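You operate a simulated robot arm through the tools that you are given. There is no shell and no other tool.

You run a simulated robot arm. Do the job below in one go: nothing can be reset, and whatever is moved stays where it is left.

Task
Dust out the console drawer, put the teal tin in it and shut it.
Fine: use the yellow duster and lay it back on the console; dust first. What is to be rubbed or washed off counts as gone when no trace of it is left.

Only the result counts: the job must be done as asked and must still hold three seconds after the hand-in. Knocking over, shifting, dropping, spilling or breaking anything else fails it.

Robot
A 7-joint arm with a three-finger gripper, fixed in place. Base frame: the origin is on the floor under the middle of its stand, x ahead of it, y to its left, z up. Lengths are in m, angles in rad, forces in N, time in s.
It reaches about 0.977 m from its shoulder. Its first joint turns from -2.897 to 2.897 rad. Payload 2.69 kg.
The tool frame sits at the grasp point between the pads (the TCP): z along the fingers, y along the line on which they close. The tips reach 0.029 m beyond it. The gripper opens to 0.12 m; its body begins 0.078 m behind the TCP.
Orientation is that of the tool frame in the base frame, as a unit quaternion [x, y, z, w]. With the fingers straight down and closing along the base's y, the tool's x points along the base's -x, its y along +y and its z along -z.

Tools
- The arm moves only by the tool nudge_tool. Its argument "plan" is a list of rows, each a list of 7 numbers: the closure, from 0 (fully open) to 1 (shut), then the shift along the tool's x, y, z in units of 40 mm (1.0 is 40 mm), then the turn, a rotation vector about the tool's x, y, z in units of 6 degrees (1.0 is 6 degrees). In form: [[jaw, tx, ty, tz, rx, ry, rz], ...]. A call has 1 to 20 rows; each row shifts and turns the commanded pose from where the row before left it, along the tool's axes as they then stand. A call with a number of a shift or a turn outside -1 to 1 is refused whole. Rows are played at 5 a second. More than 0.05 m and 0.15 rad between two rows, or a gripper value outside its range, and nothing of the call is played. A pose out of reach is approached as far as the arm can. The call stops where the force on the tool passes 40 N (or 10 N more than at its start, if that is more) or the arm is blocked; 0.2 s more then pass. Each finger travels about 0.1362 m/s and halts on what it meets, pressing with about 35 N; the grip force reading is that of the motor and also rises with nothing between the fingers. The clock runs only during rows and for 0.2 s after the last one: add rows that do not move to give the fingers time. It gives the time, the measured TCP pose, the force on the tool (base axes), the opening and the grip force at its end, in the units of the frame above (readings bear some noise), with the torque about the TCP (base axes, N m) and any sound that the robot's microphone picked up, and new pictures: "pictures" is both (left out), scene, wrist or none.
- Cameras (640 x 400 px; columns grow to the right, rows downward): "scene" is fixed at [0.0471, -0.6494, 1.3756]; the picture's right is [0.45, -0.89, 0.00], its down [-0.61, -0.30, -0.73] and it looks along [0.66, 0.33, -0.68] (base axes); focal length 318 px, centre (320, 200). "wrist" rides on the gripper at [0.063, 0, -0.104] in the tool frame; the picture's right is [0.01, 1.00, 0.00], its down [-0.83, 0.00, -0.56] and it looks along [-0.56, 0.00, 0.83] (tool axes); focal length 275 px, centre (320, 200). There is no depth. A picture from a camera that has moved, and an enlarged one, comes with that camera's place and axes in the base frame and with its lens.
- raise_lower(by): moves the trunk up (or, below 0, down) by that many m; the arm rides with it, the base frame stays. It gives what a move gives, with no picture.
- enlarge(camera, box): a new picture of the part [left, top, right, bottom] of that camera's present view, enlarged. It takes no simulated time.
- job_done(): hands the job in; it is judged then, once.

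Nothing tells you positions but the pictures and the camera data. Unless the task says otherwise, let go and move clear before handing in.

The tools are called after "Call:" as a command line: name --pt "numbers of a row" for each row, then --argument value for the rest, lists and objects as JSON in quotes. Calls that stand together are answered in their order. nudge_tool: Moves the arm, as the interface text tells. Its arguments: {"type":"object","properties":{"plan":{"type":"array"},"pictures":{"type":"string","enum":["both","scene","wrist","none"]}},"required":["plan"]} The other tools are called the same way: raise_lower (by) moves the trunk up or down; enlarge (camera, box) takes an enlarged picture of a part of a camera's view; job_done () hands the job in.

At the start:

```text
t: 0.0
position: [0.3144, -0.4816, 1.1193]
ee_rot: [0.0, 1.0, 0.0, 0.0]
force: [0.1, 0.8, 0.1]
ft_torque: [0.01, 0.0, 0.0]
finger_gap: 0.1201
gripper_force: 0.0
trunk travel left (down, up): [-0.4, 0.186]
```

scene: 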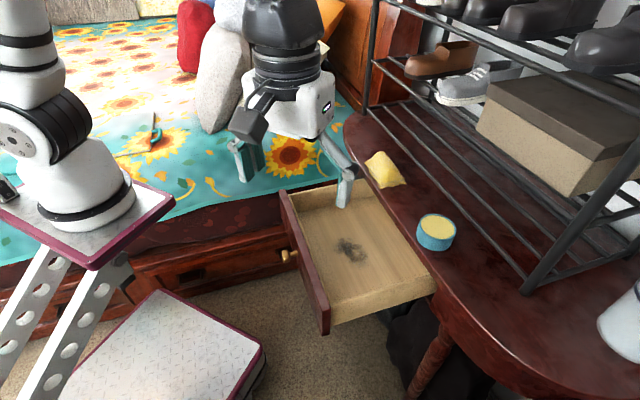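
wrist: 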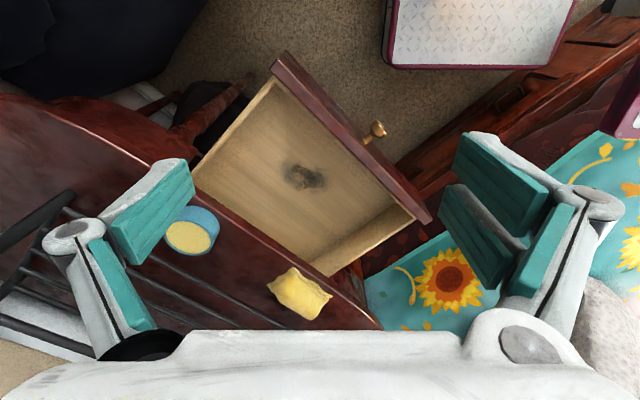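

I see the open console drawer with a dark smudge on its floor, the yellow duster and the teal tin on the console top beside it. I'll look closer before moving anything.

Call:
enlarge --camera "scene" --box '[260, 130, 480, 340]'

Call:
enlarge --camera "wrist" --box '[140, 40, 460, 340]'

```text
1.90 times, centred on (370, 235) of scene
camera zoom: at [0.0471, -0.6494, 1.3756], right [0.45, -0.89, 0.0], down [-0.61, -0.3, -0.73], along [0.66, 0.33, -0.68], focal length 606 px, centre (225, 133)
```

zoom: 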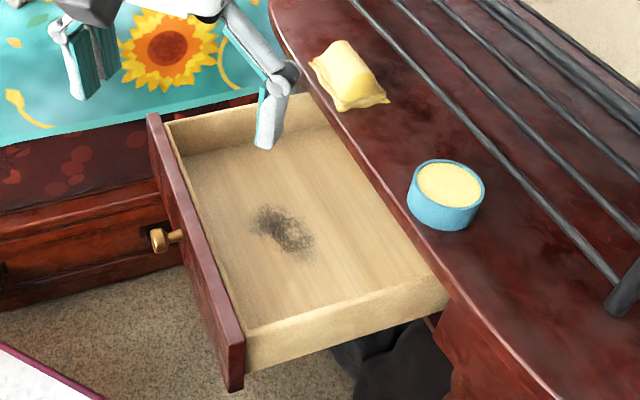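

```text
1.33 times, centred on (300, 190) of wrist
camera zoom: at [0.2521, -0.4817, 1.2227], right [-0.01, 1.0, 0.0], down [0.83, 0.0, 0.56], along [0.56, 0.0, -0.83], focal length 367 px, centre (347, 213)
```

zoom: 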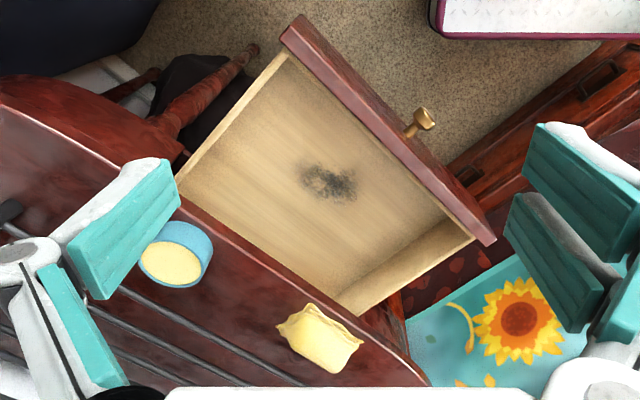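

The tin is at about [0.51, -0.67, 0.93], the duster at about [0.65, -0.52, 0.92] and the smudge at about [0.49, -0.51, 0.79]. The console is turned about 45° in the base frame, with a rack rod just behind both items. I'll line the gripper up with the console and take a better look.

Call:
nudge_tool --pt "0 -0.85 0.14 0 0 0 0" --pt "0 -0.85 0.14 0 0 0 0" --pt "0 -0.85 0.14 0 0 0 0" --pt "0 -0.85 0.14 0 0 0 0" --pt "0 0 0 0 0 0 1" --pt "0 0 0 0 0 0 1" --pt "0 0 0 0 0 0 1" --pt "0 0 0 0 0 0 1" --pt "0 0 0 0 0 0 1" --pt "0 0 0 0 0 0 1" --pt "0 0 0 0 0 0 1" --pt "0 0 0 0 0 0 0.6" --pt "0 0 0 0 0 0 0" --pictures "both"

```text
t: 2.8
position: [0.4511, -0.459, 1.1179]
ee_rot: [0.388, 0.922, 0.0, -0.001]
force: [-0.4, -0.6, 1.0]
ft_torque: [0.0, -0.05, -0.04]
finger_gap: 0.1201
gripper_force: 0.0
trunk travel left (down, up): [-0.4, 0.186]
camera wrist: at [0.4076, -0.4138, 1.2224], right [0.71, 0.7, 0.0], down [0.58, -0.59, 0.56], along [0.39, -0.4, -0.83], focal length 275 px, centre (320, 200)
```

scene: 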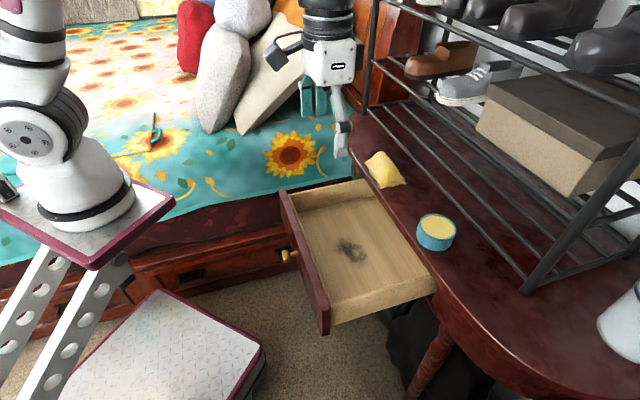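
wrist: 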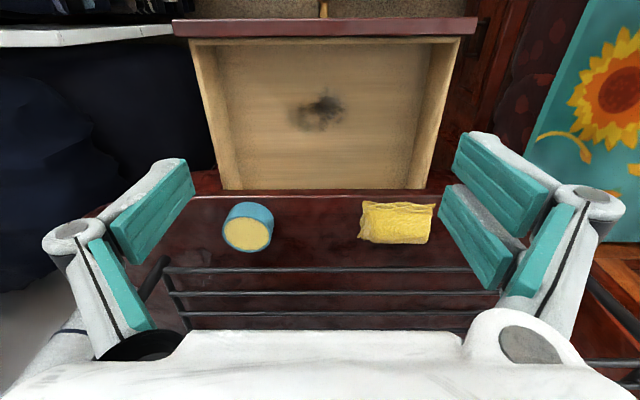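

The gripper now lines up with the console, with the tin on the left, the duster on the right and the drawer behind them. I'll enlarge this view for measurements.

Call:
enlarge --camera "wrist" --box '[160, 150, 500, 340]'

Call:
enlarge --camera "wrist" --box '[160, 0, 500, 210]'

Call:
enlarge --camera "scene" --box '[270, 90, 570, 340]'

```text
1.88 times, centred on (330, 245) of wrist
camera zoom: at [0.4076, -0.4138, 1.2224], right [0.71, 0.7, 0.0], down [0.58, -0.59, 0.56], along [0.39, -0.4, -0.83], focal length 518 px, centre (301, 115)
```

zoom: 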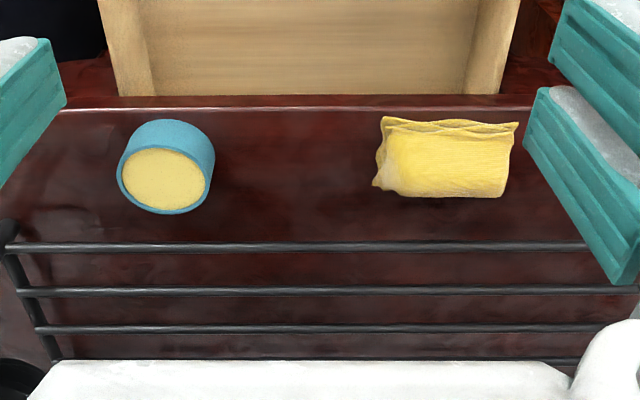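

```text
1.88 times, centred on (330, 105) of wrist
camera zoom: at [0.4076, -0.4138, 1.2224], right [0.71, 0.7, 0.0], down [0.58, -0.59, 0.56], along [0.39, -0.4, -0.83], focal length 518 px, centre (301, 379)
```

zoom: 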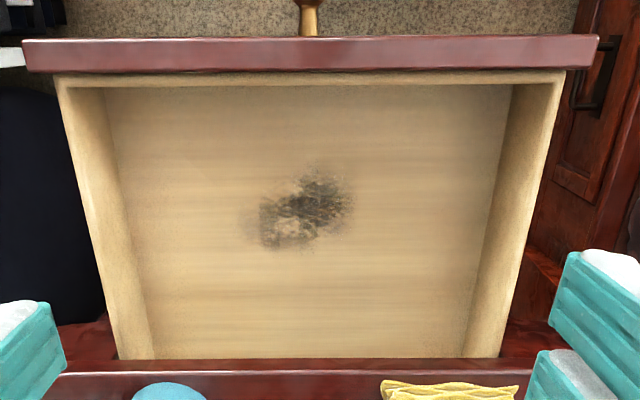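

```text
1.60 times, centred on (420, 215) of scene
camera zoom: at [0.0471, -0.6494, 1.3756], right [0.45, -0.89, 0.0], down [-0.61, -0.3, -0.73], along [0.66, 0.33, -0.68], focal length 509 px, centre (160, 176)
```

zoom: 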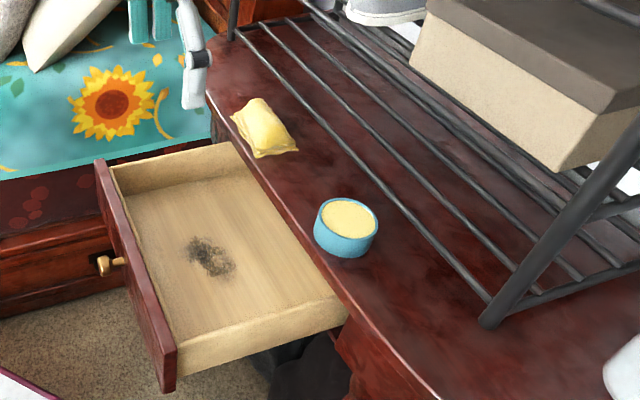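

In console coordinates (u along the console, v toward the rack) I measure:

| Item | u | v | z |
|---|---|---|---|
| Tin top centre | -0.10 | 0.837 | 0.93 |
| Duster | 0.105 | 0.825 | about 0.91 |
| Rack rod | – | 0.909 | 0.93 |
| Smudge | 0.00 | 0.7075 | 0.787 |

Next I'll hover near the duster to see its shape.

Call:
nudge_tool --pt "0 -0.6 0.52 0.39 0 0 0" --pt "0 -0.6 0.52 0.39 0 0 0" --pt "0 -0.6 0.52 0.39 0 0 0" --pt "0 -0.6 0.52 0.39 0 0 0" --pt "0 -0.6 0.52 0.39 0 0 0" --pt "0 0 0 0 0 0 0" --pictures "both"

```text
t: 4.2
position: [0.6098, -0.4744, 1.039]
ee_rot: [0.388, 0.922, 0.0, -0.001]
force: [-0.3, 0.8, -0.8]
ft_torque: [0.01, 0.01, 0.0]
finger_gap: 0.1198
gripper_force: 0.1
trunk travel left (down, up): [-0.4, 0.186]
camera wrist: at [0.5656, -0.4291, 1.1427], right [0.71, 0.7, 0.0], down [0.58, -0.59, 0.56], along [0.39, -0.4, -0.83], focal length 275 px, centre (320, 200)
```

scene: 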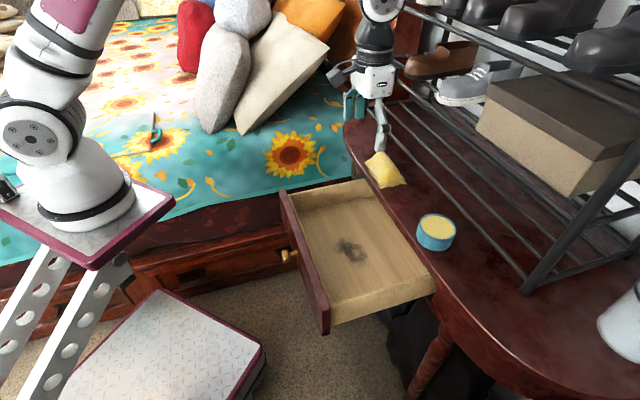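
wrist: 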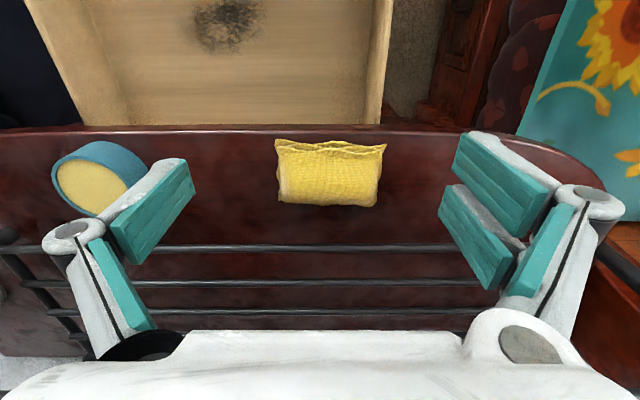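

Call:
enlarge --camera "wrist" --box '[220, 110, 440, 250]'

Call:
enlarge --camera "scene" --box '[320, 30, 480, 200]'

```text
2.86 times, centred on (330, 180) of wrist
camera zoom: at [0.5656, -0.4291, 1.1427], right [0.71, 0.7, 0.0], down [0.58, -0.59, 0.56], along [0.39, -0.4, -0.83], focal length 786 px, centre (291, 257)
```

zoom: 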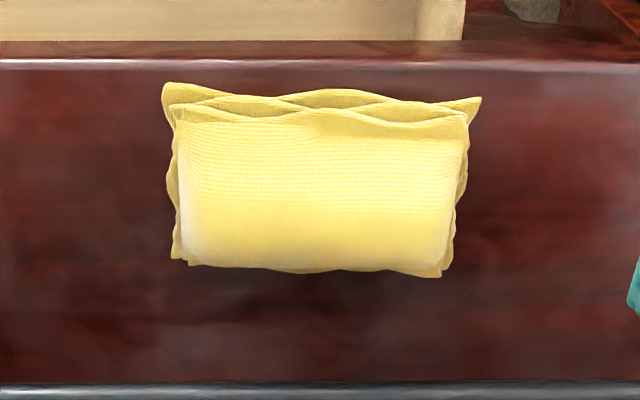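

```text
2.35 times, centred on (400, 115) of scene
camera zoom: at [0.0471, -0.6494, 1.3756], right [0.45, -0.89, 0.0], down [-0.61, -0.3, -0.73], along [0.66, 0.33, -0.68], focal length 749 px, centre (132, 400)
```

zoom: 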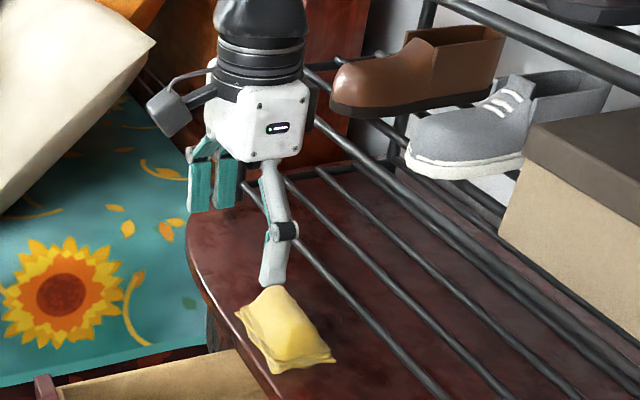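

The duster is a folded cloth of about 0.10 × 0.06 × 0.025 m, centred near u 0.115, v 0.83. I'll tilt the palm 12° away from the rack, move above the duster and check alignment.

Call:
nudge_tool --pt "0 0 0 0 0 -1 0" --pt "0 0 0 0 0 -1 0" --pt "0 -0.625 0.13 0.63 0 0 0" --pt "0 -0.625 0.13 0.63 0 0 0" --pt "0 0 0 0 0 0 0" --pictures "both"

```text
t: 5.4
position: [0.6586, -0.5084, 1.0002]
ee_rot: [0.385, 0.917, -0.042, 0.097]
force: [-0.2, 0.6, 0.4]
ft_torque: [-0.01, 0.0, -0.02]
finger_gap: 0.12
gripper_force: 0.0
trunk travel left (down, up): [-0.4, 0.186]
camera wrist: at [0.6005, -0.449, 1.0897], right [0.71, 0.7, 0.0], down [0.49, -0.5, 0.72], along [0.5, -0.51, -0.7], focal length 275 px, centre (320, 200)
```

scene: 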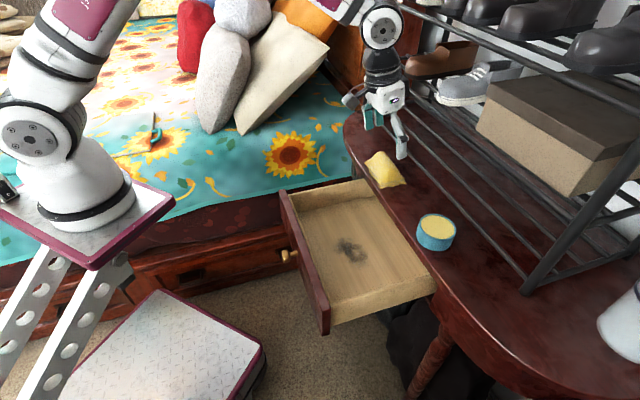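
wrist: 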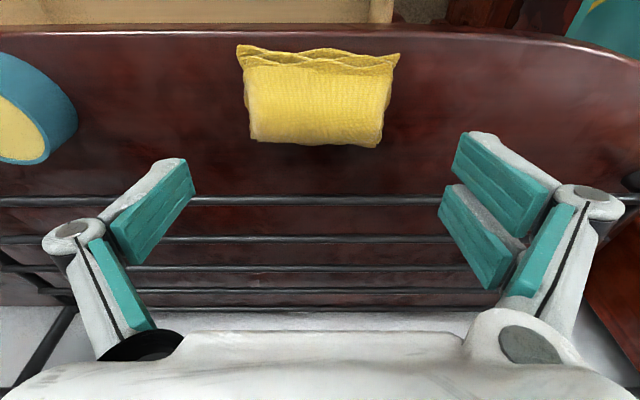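

The gripper is centred over the duster in u. Next I'll lower it so the fingers straddle the duster's ends.

Call:
nudge_tool --pt "0 0.07 -0.02 0.355 0 0 0" --pt "0 0.07 -0.02 0.355 0 0 0" --pt "0 0.07 -0.01 0.355 0 0 0" --pt "0 0.07 0 0.355 0 0 0" --pt "0 0 0 0 0 0 0" --pictures "both"

Call:
enlarge --camera "scene" --box '[320, 30, 480, 200]'

```text
t: 6.6
position: [0.6571, -0.5092, 0.9433]
ee_rot: [0.385, 0.917, -0.04, 0.096]
force: [-0.3, 1.0, -0.1]
ft_torque: [-0.03, 0.03, 0.01]
finger_gap: 0.1197
gripper_force: 0.0
trunk travel left (down, up): [-0.4, 0.186]
camera wrist: at [0.5983, -0.4492, 1.0327], right [0.71, 0.7, 0.0], down [0.49, -0.5, 0.72], along [0.5, -0.51, -0.7], focal length 275 px, centre (320, 200)
```

scene: 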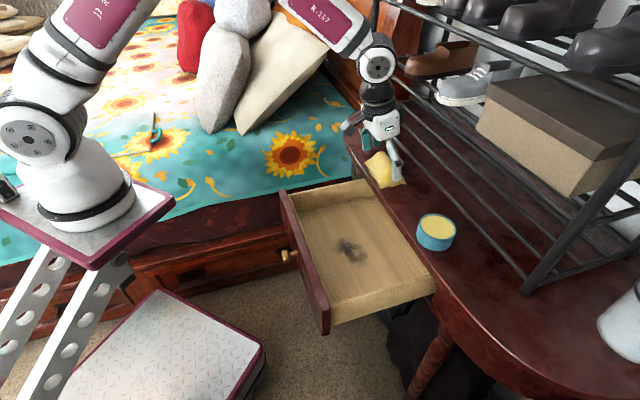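
wrist: 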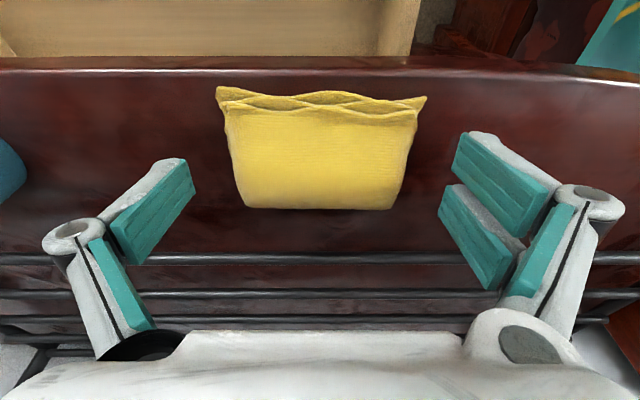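

```text
2.35 times, centred on (400, 115) of scene
camera zoom: at [0.0471, -0.6494, 1.3756], right [0.45, -0.89, 0.0], down [-0.61, -0.3, -0.73], along [0.66, 0.33, -0.68], focal length 749 px, centre (132, 400)
```

zoom: 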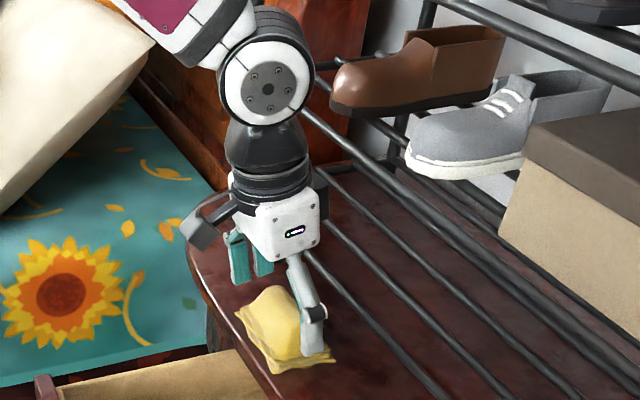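

The fingers straddle the duster well, so I'll lower slightly and close on it gently.

Call:
nudge_tool --pt "0 0.015 0 0.07 0 0 0" --pt "0.2 0 0 0 0 0 0" --pt "0.3 0 0 0 0 0 0" --pt "0.4 0 0 0 0 0 0" --pt "0.4 0 0 0 0 0 0" --pt "0.4 0 0 0 0 0 0" --pictures "both"

Call:
enlarge --camera "scene" --box '[320, 30, 480, 200]'

```text
t: 8.0
position: [0.6572, -0.5102, 0.9423]
ee_rot: [0.385, 0.917, -0.041, 0.098]
force: [1.2, -4.2, 10.4]
ft_torque: [0.35, -0.29, -0.15]
finger_gap: 0.073
gripper_force: 0.5
trunk travel left (down, up): [-0.4, 0.186]
camera wrist: at [0.5985, -0.45, 1.0307], right [0.71, 0.7, 0.0], down [0.49, -0.49, 0.72], along [0.5, -0.51, -0.7], focal length 275 px, centre (320, 200)
```

scene: 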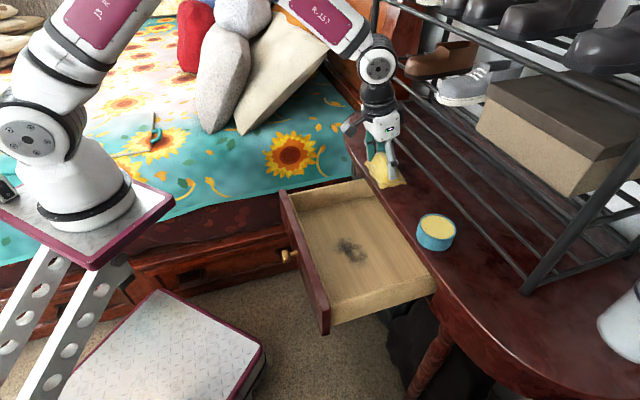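
wrist: 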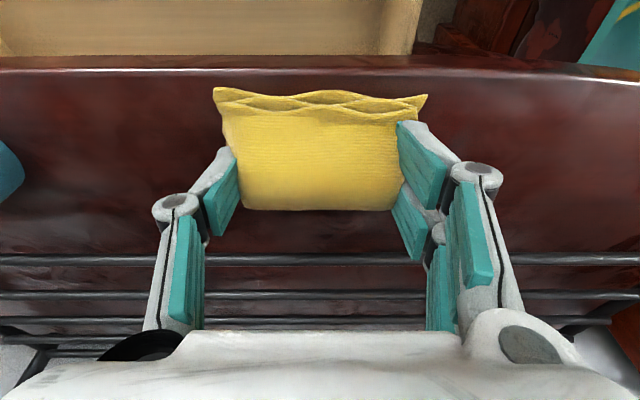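

```text
2.35 times, centred on (400, 115) of scene
camera zoom: at [0.0471, -0.6494, 1.3756], right [0.45, -0.89, 0.0], down [-0.61, -0.3, -0.73], along [0.66, 0.33, -0.68], focal length 749 px, centre (132, 400)
```

zoom: 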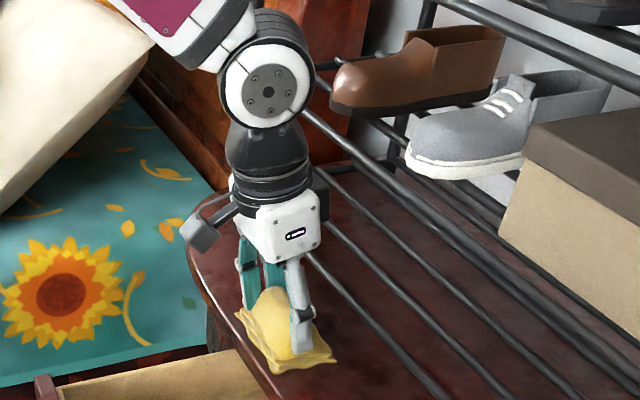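

The fingers have closed to 0.073 m, and one fingertip is pressing down with about 10 N. I'll raise slightly and keep closing until the duster is gripped.

Call:
nudge_tool --pt "0.4 -0.02 0 -0.09 0 0 0" --pt "0.4 0 0 0 0 0 0" --pt "0.5 0 0 0 0 0 0" --pt "0.5 0 0 0 0 0 0" --pt "0.5 0 0 0 0 0 0" --pictures "wrist"

```text
t: 9.2
position: [0.6582, -0.5097, 0.9446]
ee_rot: [0.385, 0.917, -0.041, 0.097]
force: [-0.7, -0.4, 0.5]
ft_torque: [0.0, -0.01, -0.01]
finger_gap: 0.071
gripper_force: 34.8
trunk travel left (down, up): [-0.4, 0.186]
camera wrist: at [0.5992, -0.4495, 1.0331], right [0.71, 0.7, 0.0], down [0.49, -0.5, 0.72], along [0.5, -0.51, -0.7], focal length 275 px, centre (320, 200)
```

wrist: 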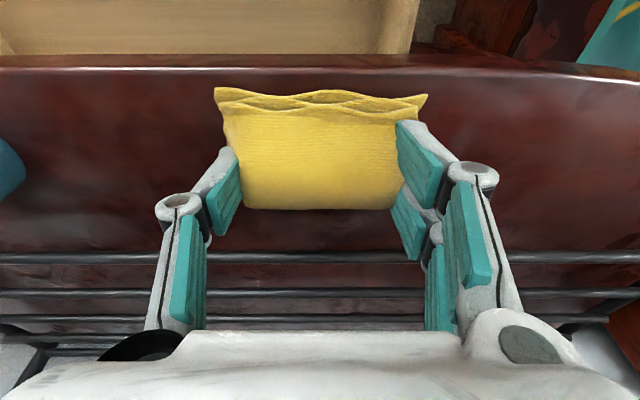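

The grip holds at a gap of 0.071 m with 34.8 N. I'll lift and check that the duster comes along.

Call:
nudge_tool --pt "0.6 -0.09 0 -0.41 0 0 0" --pt "0.6 -0.09 0 -0.41 0 0 0" --pt "0.6 -0.09 0 -0.41 0 0 0" --pt "0.6 0 0 0 0 0 0" --pictures "both"

Call:
enlarge --camera "scene" --box '[320, 30, 480, 200]'

```text
t: 10.2
position: [0.6578, -0.5081, 0.9968]
ee_rot: [0.386, 0.917, -0.041, 0.096]
force: [0.1, -0.1, 0.0]
ft_torque: [-0.02, 0.01, 0.04]
finger_gap: 0.071
gripper_force: 35.2
trunk travel left (down, up): [-0.4, 0.186]
camera wrist: at [0.5994, -0.4486, 1.0846], right [0.71, 0.7, 0.0], down [0.49, -0.5, 0.72], along [0.5, -0.51, -0.7], focal length 275 px, centre (320, 200)
```

scene: 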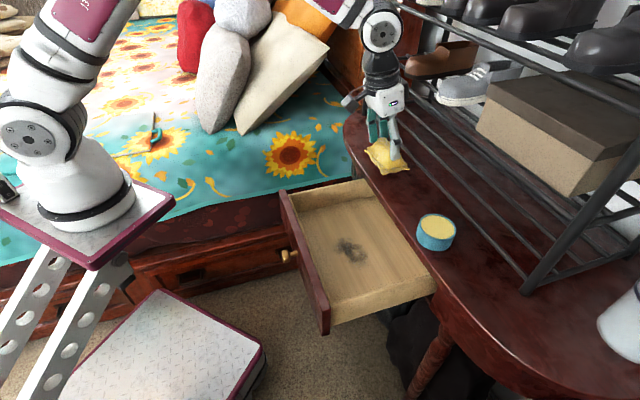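
wrist: 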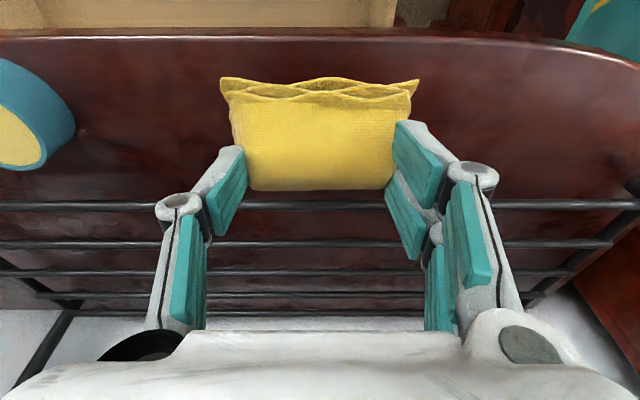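

```text
2.35 times, centred on (400, 115) of scene
camera zoom: at [0.0471, -0.6494, 1.3756], right [0.45, -0.89, 0.0], down [-0.61, -0.3, -0.73], along [0.66, 0.33, -0.68], focal length 749 px, centre (132, 400)
```

zoom: 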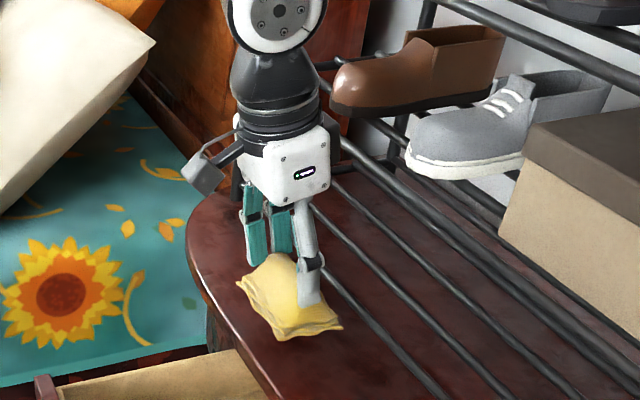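

The duster came up but sits slightly lower in the fingers than before. I'll hold still for a moment to see whether it's still slipping.

Call:
nudge_tool --pt "0.7 0 0 0 0 0 0" --pt "0.7 0 0 0 0 0 0" --pt "0.7 0 0 0 0 0 0" --pt "0.7 0 0 0 0 0 0" --pt "0.7 0 0 0 0 0 0" --pictures "wrist"

Call:
enlarge --camera "wrist" --box '[200, 60, 460, 280]'

```text
t: 11.4
position: [0.6585, -0.5081, 0.996]
ee_rot: [0.385, 0.917, -0.041, 0.096]
force: [0.0, 0.3, -0.5]
ft_torque: [0.02, -0.01, 0.0]
finger_gap: 0.0712
gripper_force: 34.8
trunk travel left (down, up): [-0.4, 0.186]
camera wrist: at [0.5995, -0.4486, 1.0844], right [0.71, 0.7, 0.0], down [0.49, -0.5, 0.72], along [0.5, -0.51, -0.7], focal length 275 px, centre (320, 200)
```

wrist: 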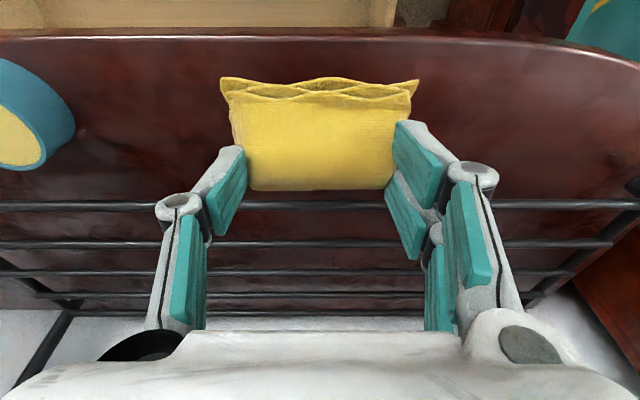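

```text
1.82 times, centred on (330, 170) of wrist
camera zoom: at [0.5995, -0.4486, 1.0844], right [0.71, 0.7, 0.0], down [0.49, -0.5, 0.72], along [0.5, -0.51, -0.7], focal length 500 px, centre (302, 254)
```

zoom: 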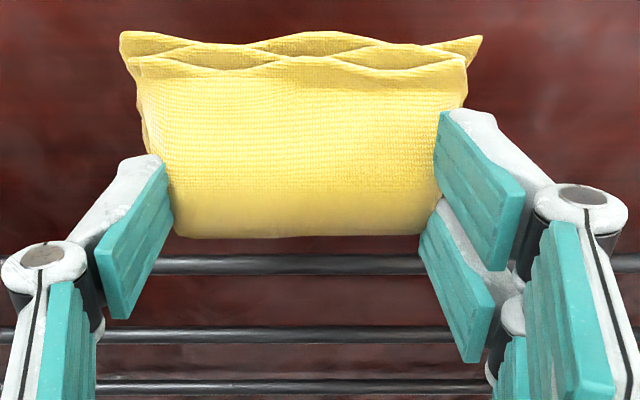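

The grip is stable, with the duster's underside about 0.056 m below the TCP. I'll carry it over the drawer to above the smudge.

Call:
nudge_tool --pt "0.7 0.505 -0.482 -0.108 0 0 0" --pt "0.7 0.505 -0.482 -0.108 0 0 0" --pt "0.7 0.505 -0.482 -0.108 0 0 0" --pt "0.7 0.505 -0.482 -0.108 0 0 0" --pt "0.7 0.505 -0.482 -0.108 0 0 0" --pt "0.7 0.505 -0.482 -0.108 0 0 0" --pt "0.7 0 0 0 0 0 0" --pictures "both"

```text
t: 13.0
position: [0.486, -0.5016, 0.9971]
ee_rot: [0.385, 0.917, -0.04, 0.097]
force: [-0.2, 0.0, -0.2]
ft_torque: [0.01, -0.01, 0.01]
finger_gap: 0.0712
gripper_force: 34.9
trunk travel left (down, up): [-0.4, 0.186]
camera wrist: at [0.4288, -0.4418, 1.0849], right [0.71, 0.7, 0.0], down [0.49, -0.5, 0.72], along [0.5, -0.51, -0.7], focal length 275 px, centre (320, 200)
```

scene: 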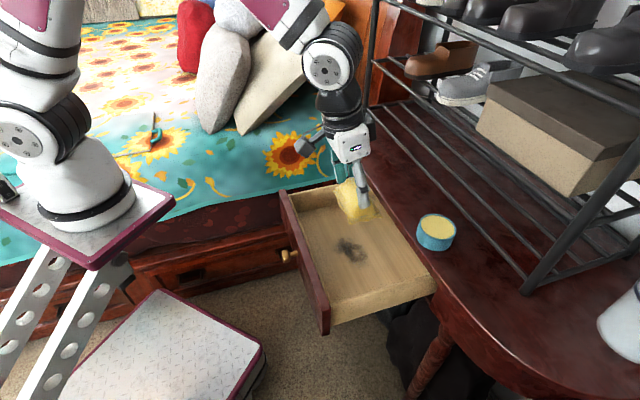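
wrist: 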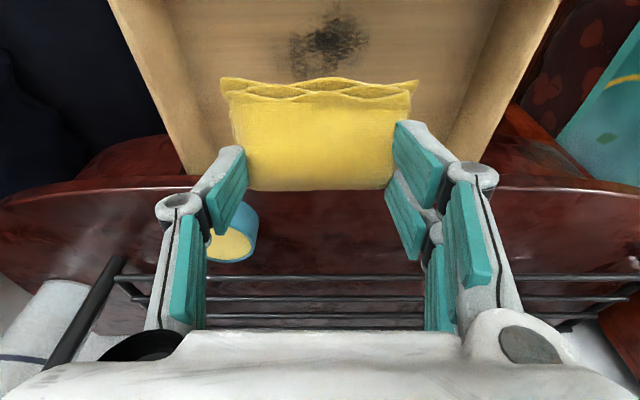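

The smudge lies just under the duster's front edge. I'll descend into the drawer, staying above its floor at first.

Call:
nudge_tool --pt "0.7 0.13 0 0.61 0 0 0" --pt "0.7 0.13 0 0.61 0 0 0" --pt "0.7 0.13 0 0.61 0 0 0" --pt "0.7 0.13 0 0.61 0 0 0" --pt "0.7 0.13 0 0.61 0 0 0" --pt "0.7 0 0 0 0 0 0" --pictures "both"

Call:
enlarge --camera "scene" --box '[270, 120, 450, 330]'

```text
t: 14.4
position: [0.4877, -0.4997, 0.8696]
ee_rot: [0.385, 0.917, -0.04, 0.096]
force: [0.3, 0.5, -0.8]
ft_torque: [0.01, 0.01, 0.0]
finger_gap: 0.071
gripper_force: 34.9
trunk travel left (down, up): [-0.4, 0.186]
camera wrist: at [0.429, -0.4405, 0.9582], right [0.71, 0.7, 0.0], down [0.49, -0.5, 0.72], along [0.5, -0.51, -0.7], focal length 275 px, centre (320, 200)
```

scene: 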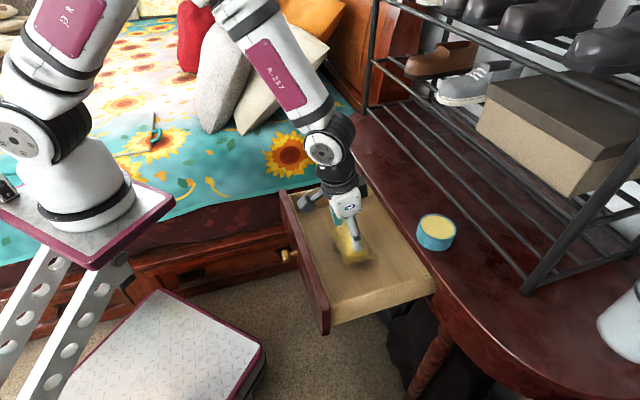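
wrist: 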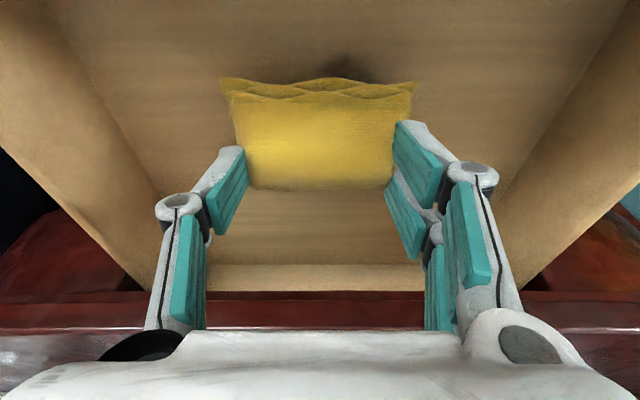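

```text
1.90 times, centred on (360, 225) of scene
camera zoom: at [0.0471, -0.6494, 1.3756], right [0.45, -0.89, 0.0], down [-0.61, -0.3, -0.73], along [0.66, 0.33, -0.68], focal length 606 px, centre (244, 152)
```

zoom: 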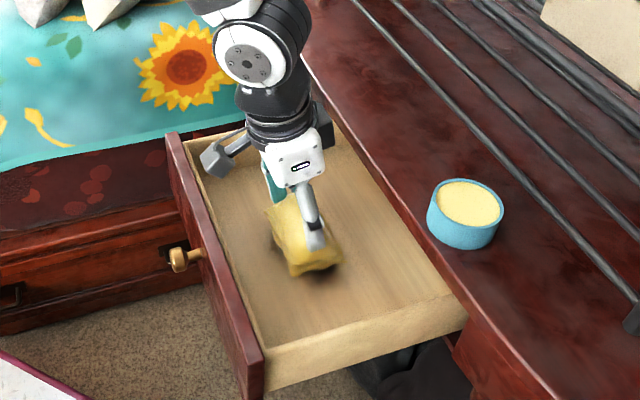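

The duster hovers about 25 mm above the drawer floor. I'll lower it in small steps to find contact.

Call:
nudge_tool --pt "0.7 0.026 0 0.122 0 0 0" --pt "0.7 0.026 0 0.122 0 0 0" --pt "0.7 0.026 0 0.122 0 0 0" --pt "0.7 0.026 0 0.122 0 0 0" --pt "0.7 0 0 0 0 0 0" --pictures "none"

```text
t: 15.6
position: [0.4876, -0.5028, 0.8527]
ee_rot: [0.385, 0.917, -0.039, 0.097]
force: [-0.6, 0.0, -1.0]
ft_torque: [-0.01, -0.01, 0.04]
finger_gap: 0.0712
gripper_force: 34.8
trunk travel left (down, up): [-0.4, 0.186]
```

Call:
nudge_tool --pt "0.7 0.01 0 0.049 0 0 0" --pt "0.7 0.01 0 0.049 0 0 0" --pt "0.7 0 0 0 0 0 0" --pictures "wrist"

```text
t: 16.4
position: [0.4882, -0.5033, 0.8458]
ee_rot: [0.386, 0.917, -0.04, 0.096]
force: [-0.6, 0.2, -0.9]
ft_torque: [-0.03, -0.03, -0.01]
finger_gap: 0.0715
gripper_force: 35.2
trunk travel left (down, up): [-0.4, 0.186]
camera wrist: at [0.4298, -0.4426, 0.935], right [0.71, 0.7, 0.0], down [0.49, -0.5, 0.72], along [0.5, -0.51, -0.7], focal length 275 px, centre (320, 200)
```

wrist: 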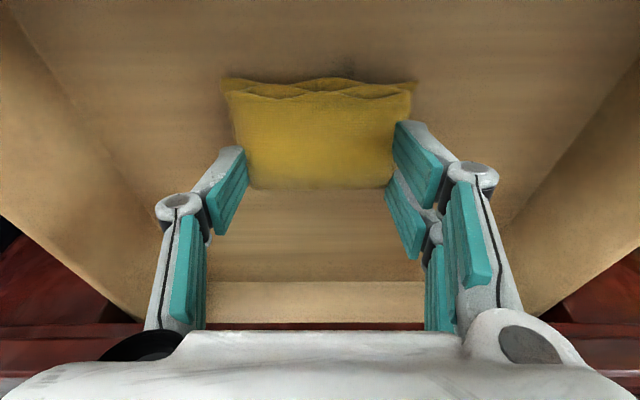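

No contact yet at TCP z 0.846, so I'll keep lowering in 2 mm steps.

Call:
nudge_tool --pt "0.7 0.01 0 0.049 0 0 0" --pt "0.7 0.01 0 0.049 0 0 0" --pt "0.7 0 0 0 0 0 0" --pictures "none"

```text
t: 17.2
position: [0.4888, -0.5014, 0.8414]
ee_rot: [0.385, 0.917, -0.041, 0.097]
force: [-0.3, -0.9, 0.6]
ft_torque: [0.01, -0.05, -0.01]
finger_gap: 0.071
gripper_force: 34.4
trunk travel left (down, up): [-0.4, 0.186]
```

Call:
nudge_tool --pt "0.7 0.01 0 0.049 0 0 0" --pt "0.7 0.01 0 0.049 0 0 0" --pt "0.7 0 0 0 0 0 0" --pictures "none"

```text
t: 18.0
position: [0.4891, -0.5024, 0.8409]
ee_rot: [0.385, 0.917, -0.042, 0.098]
force: [1.0, -1.4, 26.6]
ft_torque: [0.04, -0.83, -0.02]
finger_gap: 0.0712
gripper_force: 34.8
trunk travel left (down, up): [-0.4, 0.186]
```

Contact is made at 26 N. I'll ease off slightly and start rubbing in sideways strokes across the smudge.

Call:
nudge_tool --pt "0.7 -0.008 0 -0.037 0 0 0" --pt "0.7 0 0.5 0 0 0 0" --pt "0.7 0 0.5 0 0 0 0" --pt "0.7 0.367 0 -0.078 0 0 0" --pt "0.7 0 -0.5 0 0 0 0" --pt "0.7 0 -0.5 0 0 0 0" --pt "0.7 0 -0.5 0 0 0 0" --pt "0.7 0 -0.5 0 0 0 0" --pt "0.7 0 0 0 0 0 0" --pictures "both"

Call:
enlarge --camera "scene" --box '[270, 120, 450, 330]'

```text
t: 20.0
position: [0.448, -0.5164, 0.8406]
ee_rot: [0.386, 0.917, -0.04, 0.095]
force: [1.0, 4.5, 10.1]
ft_torque: [0.4, -0.53, 0.16]
finger_gap: 0.0709
gripper_force: 35.4
trunk travel left (down, up): [-0.4, 0.186]
camera wrist: at [0.3888, -0.4578, 0.9293], right [0.71, 0.7, 0.0], down [0.49, -0.5, 0.71], along [0.5, -0.51, -0.7], focal length 275 px, centre (320, 200)
```

scene: 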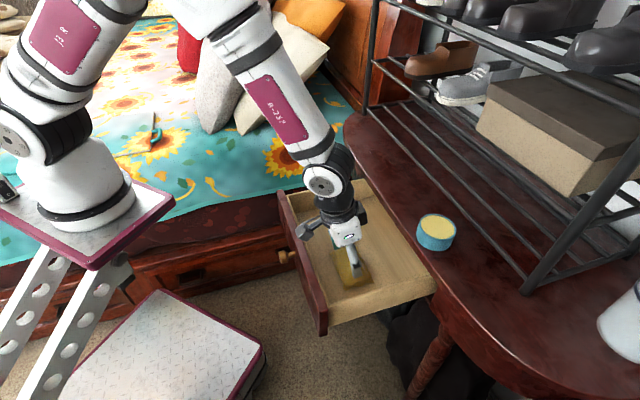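
wrist: 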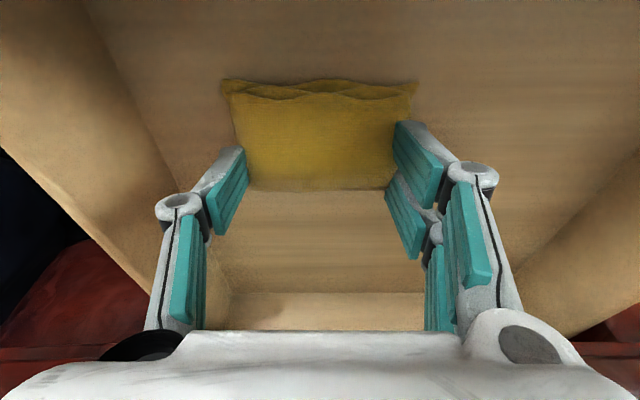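

```text
1.90 times, centred on (360, 225) of scene
camera zoom: at [0.0471, -0.6494, 1.3756], right [0.45, -0.89, 0.0], down [-0.61, -0.3, -0.73], along [0.66, 0.33, -0.68], focal length 606 px, centre (244, 152)
```

zoom: 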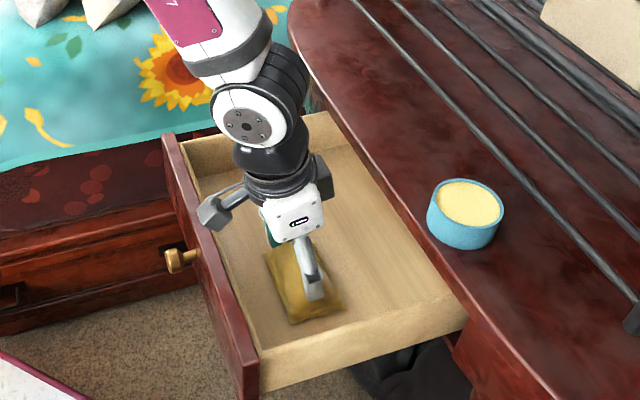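

The smudge is fading, and the drawer shifted a few mm when I moved toward its front. From now on I'll lift between strokes and rub only along u.

Call:
nudge_tool --pt "0.7 0 0.5 0 0 0 0" --pt "0.7 0 0.5 0 0 0 0" --pt "0.7 0 0.5 0 0 0 0" --pt "0.7 0 0.5 0 0 0 0" --pt "0.7 -0.031 0 -0.147 0 0 0" --pt "0.7 -0.391 0 0.083 0 0 0" --pt "0.7 0.031 0 0.147 0 0 0" --pt "0.7 0 -0.5 0 0 0 0" --pt "0.7 0 -0.5 0 0 0 0" --pt "0.7 0 -0.5 0 0 0 0" --pt "0.7 0 -0.5 0 0 0 0" --pt "0.7 0 0 0 0 0 0" --pictures "none"

Call:
nudge_tool --pt "0.7 -0.031 0 -0.147 0 0 0" --pt "0.7 -0.391 0 0.083 0 0 0" --pt "0.7 0.031 0 0.147 0 0 0" --pt "0.7 0 0.5 0 0 0 0" --pt "0.7 0 0.5 0 0 0 0" --pt "0.7 0 0.5 0 0 0 0" --pt "0.7 0 0.5 0 0 0 0" --pt "0.7 -0.031 0 -0.147 0 0 0" --pt "0.7 -0.391 0 0.083 0 0 0" --pt "0.7 0.031 0 0.147 0 0 0" --pt "0.7 0 -0.5 0 0 0 0" --pt "0.7 0 -0.5 0 0 0 0" --pt "0.7 0 -0.5 0 0 0 0" --pt "0.7 0 -0.5 0 0 0 0" --pt "0.7 0 0 0 0 0 0" --pictures "both"

```text
t: 22.6
position: [0.4586, -0.5309, 0.84]
ee_rot: [0.384, 0.917, -0.04, 0.096]
force: [2.9, 4.0, 16.7]
ft_torque: [0.35, -0.49, 0.12]
finger_gap: 0.0711
gripper_force: 34.7
trunk travel left (down, up): [-0.4, 0.186]
```

```text
t: 25.8
position: [0.4817, -0.5534, 0.8406]
ee_rot: [0.385, 0.917, -0.041, 0.096]
force: [2.8, 2.8, 13.1]
ft_torque: [0.08, -0.22, 0.02]
finger_gap: 0.0711
gripper_force: 35.0
trunk travel left (down, up): [-0.4, 0.186]
camera wrist: at [0.4223, -0.4935, 0.9288], right [0.71, 0.7, 0.0], down [0.49, -0.49, 0.72], along [0.5, -0.51, -0.7], focal length 275 px, centre (320, 200)
```

scene: 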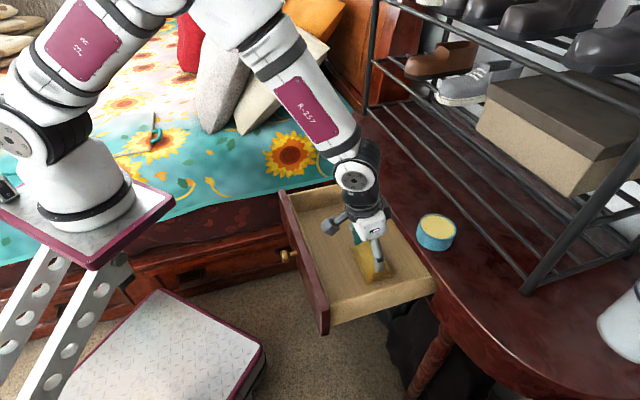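
wrist: 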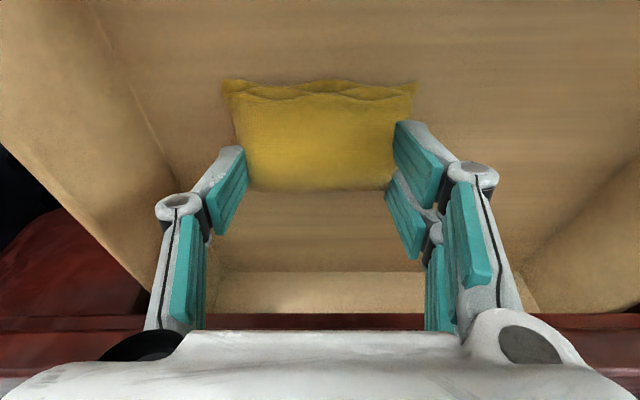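

I'll lift the duster out and inspect the drawer floor.

Call:
nudge_tool --pt "0.7 -0.156 0 -0.733 0 0 0" --pt "0.7 -0.156 0 -0.733 0 0 0" --pt "0.7 -0.156 0 -0.733 0 0 0" --pt "0.7 -0.156 0 -0.733 0 0 0" --pt "0.7 -0.156 0 -0.733 0 0 0" --pt "0.7 0 0.7 0 0 0 0" --pt "0.7 0 0.7 0 0 0 0" --pt "0.7 0 0.7 0 0 0 0" --pt "0.7 0 0.7 0 0 0 0" --pt "0.7 0 0.7 0 0 0 0" --pt "0.7 0 0 0 0 0 0" --pictures "both"

Call:
enlarge --camera "scene" --box '[270, 150, 450, 330]'

Call:
enlarge --camera "wrist" --box '[0, 0, 400, 200]'

```text
t: 28.2
position: [0.5832, -0.4556, 0.988]
ee_rot: [0.385, 0.917, -0.041, 0.096]
force: [-0.1, -0.6, 0.0]
ft_torque: [0.04, 0.02, 0.02]
finger_gap: 0.071
gripper_force: 34.5
trunk travel left (down, up): [-0.4, 0.186]
camera wrist: at [0.5241, -0.3957, 1.0769], right [0.71, 0.7, 0.0], down [0.49, -0.5, 0.72], along [0.5, -0.51, -0.7], focal length 275 px, centre (320, 200)
```

scene: 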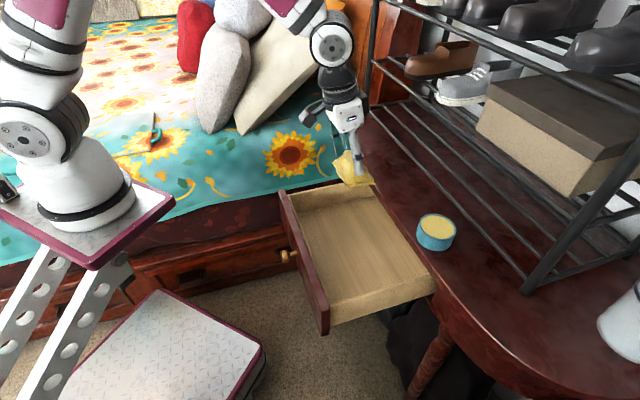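
wrist: 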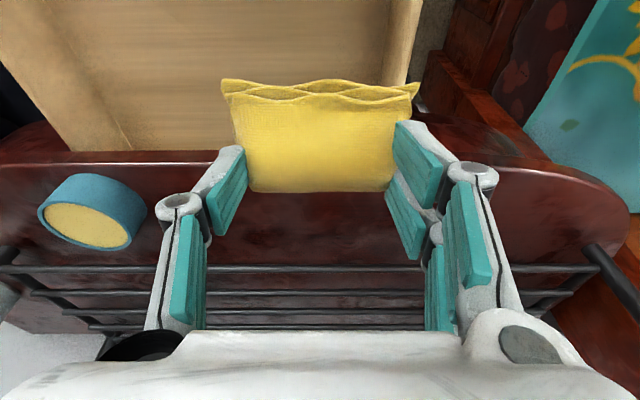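

```text
2.22 times, centred on (360, 240) of scene
camera zoom: at [0.0471, -0.6494, 1.3756], right [0.45, -0.89, 0.0], down [-0.61, -0.3, -0.73], along [0.66, 0.33, -0.68], focal length 707 px, centre (231, 111)
```

zoom: 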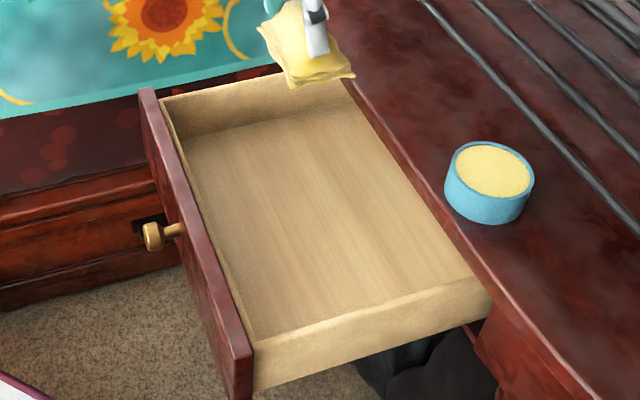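

```text
1.60 times, centred on (200, 100) of wrist
camera zoom: at [0.5241, -0.3957, 1.0769], right [0.71, 0.7, 0.0], down [0.49, -0.5, 0.72], along [0.5, -0.51, -0.7], focal length 440 px, centre (512, 360)
```

zoom: 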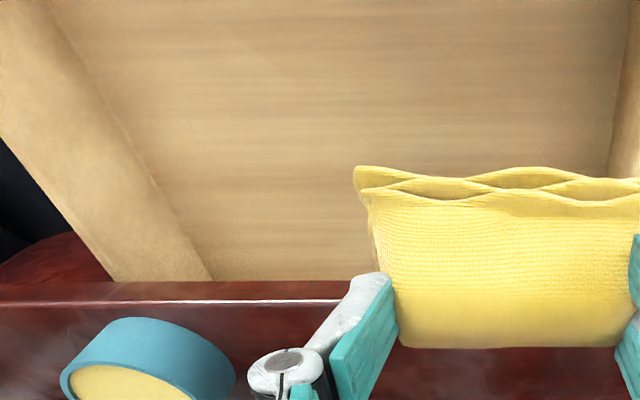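

The smudge looks gone. I'll zoom in tightly on where it was, in case a faint trace remains.

Call:
enlarge --camera "scene" --box '[310, 200, 400, 290]'

Call:
enlarge --camera "wrist" --box '[60, 0, 240, 110]'

```text
4.44 times, centred on (355, 245) of scene
camera zoom: at [0.0471, -0.6494, 1.3756], right [0.45, -0.89, 0.0], down [-0.61, -0.3, -0.73], along [0.66, 0.33, -0.68], focal length 1414 px, centre (164, 0)
```

zoom: 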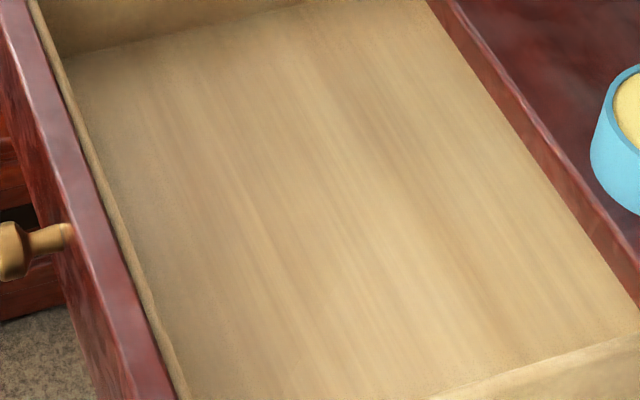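

```text
3.56 times, centred on (150, 55) of wrist
camera zoom: at [0.5241, -0.3957, 1.0769], right [0.71, 0.7, 0.0], down [0.49, -0.5, 0.72], along [0.5, -0.51, -0.7], focal length 979 px, centre (924, 716)
```

zoom: 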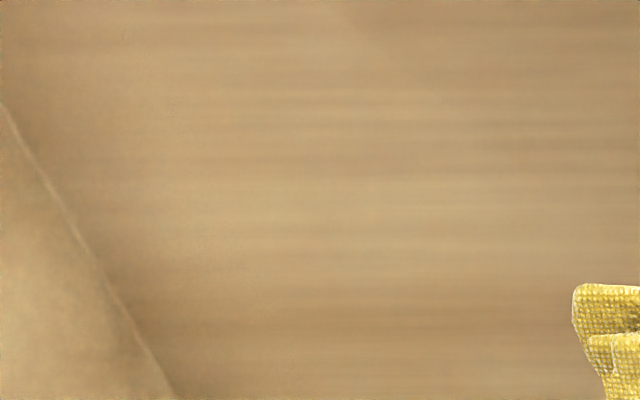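

I can see no trace. As insurance against a faint remainder, especially along the front fringe, I'll make one more rubbing pass.

Call:
nudge_tool --pt "0.7 0.478 -0.487 -0.102 0 0 0" --pt "0.7 0.478 -0.487 -0.102 0 0 0" --pt "0.7 0.478 -0.487 -0.102 0 0 0" --pt "0.7 0.156 0 0.733 0 0 0" --pt "0.7 0.156 0 0.733 0 0 0" --pt "0.7 0.156 0 0.733 0 0 0" --pt "0.7 0.156 0 0.733 0 0 0" --pt "0.7 0.052 0 0.244 0 0 0" --pt "0.7 0.052 0 0.244 0 0 0" --pt "0.7 0.026 0 0.122 0 0 0" --pt "0.7 0.026 0 0.122 0 0 0" --pt "0.7 0 0 0 0 0 0" --pictures "wrist"

```text
t: 30.8
position: [0.4995, -0.4551, 0.8401]
ee_rot: [0.386, 0.917, -0.041, 0.097]
force: [0.4, 2.1, 13.0]
ft_torque: [0.09, -0.07, 0.0]
finger_gap: 0.0711
gripper_force: 35.5
trunk travel left (down, up): [-0.4, 0.186]
camera wrist: at [0.4402, -0.3949, 0.9287], right [0.71, 0.7, 0.0], down [0.49, -0.49, 0.72], along [0.5, -0.51, -0.7], focal length 275 px, centre (320, 200)
```

wrist: 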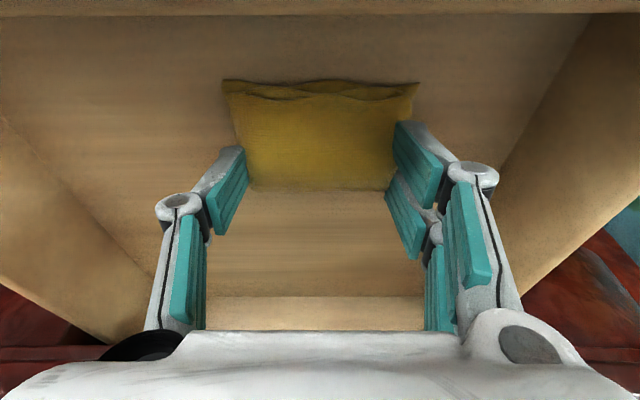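

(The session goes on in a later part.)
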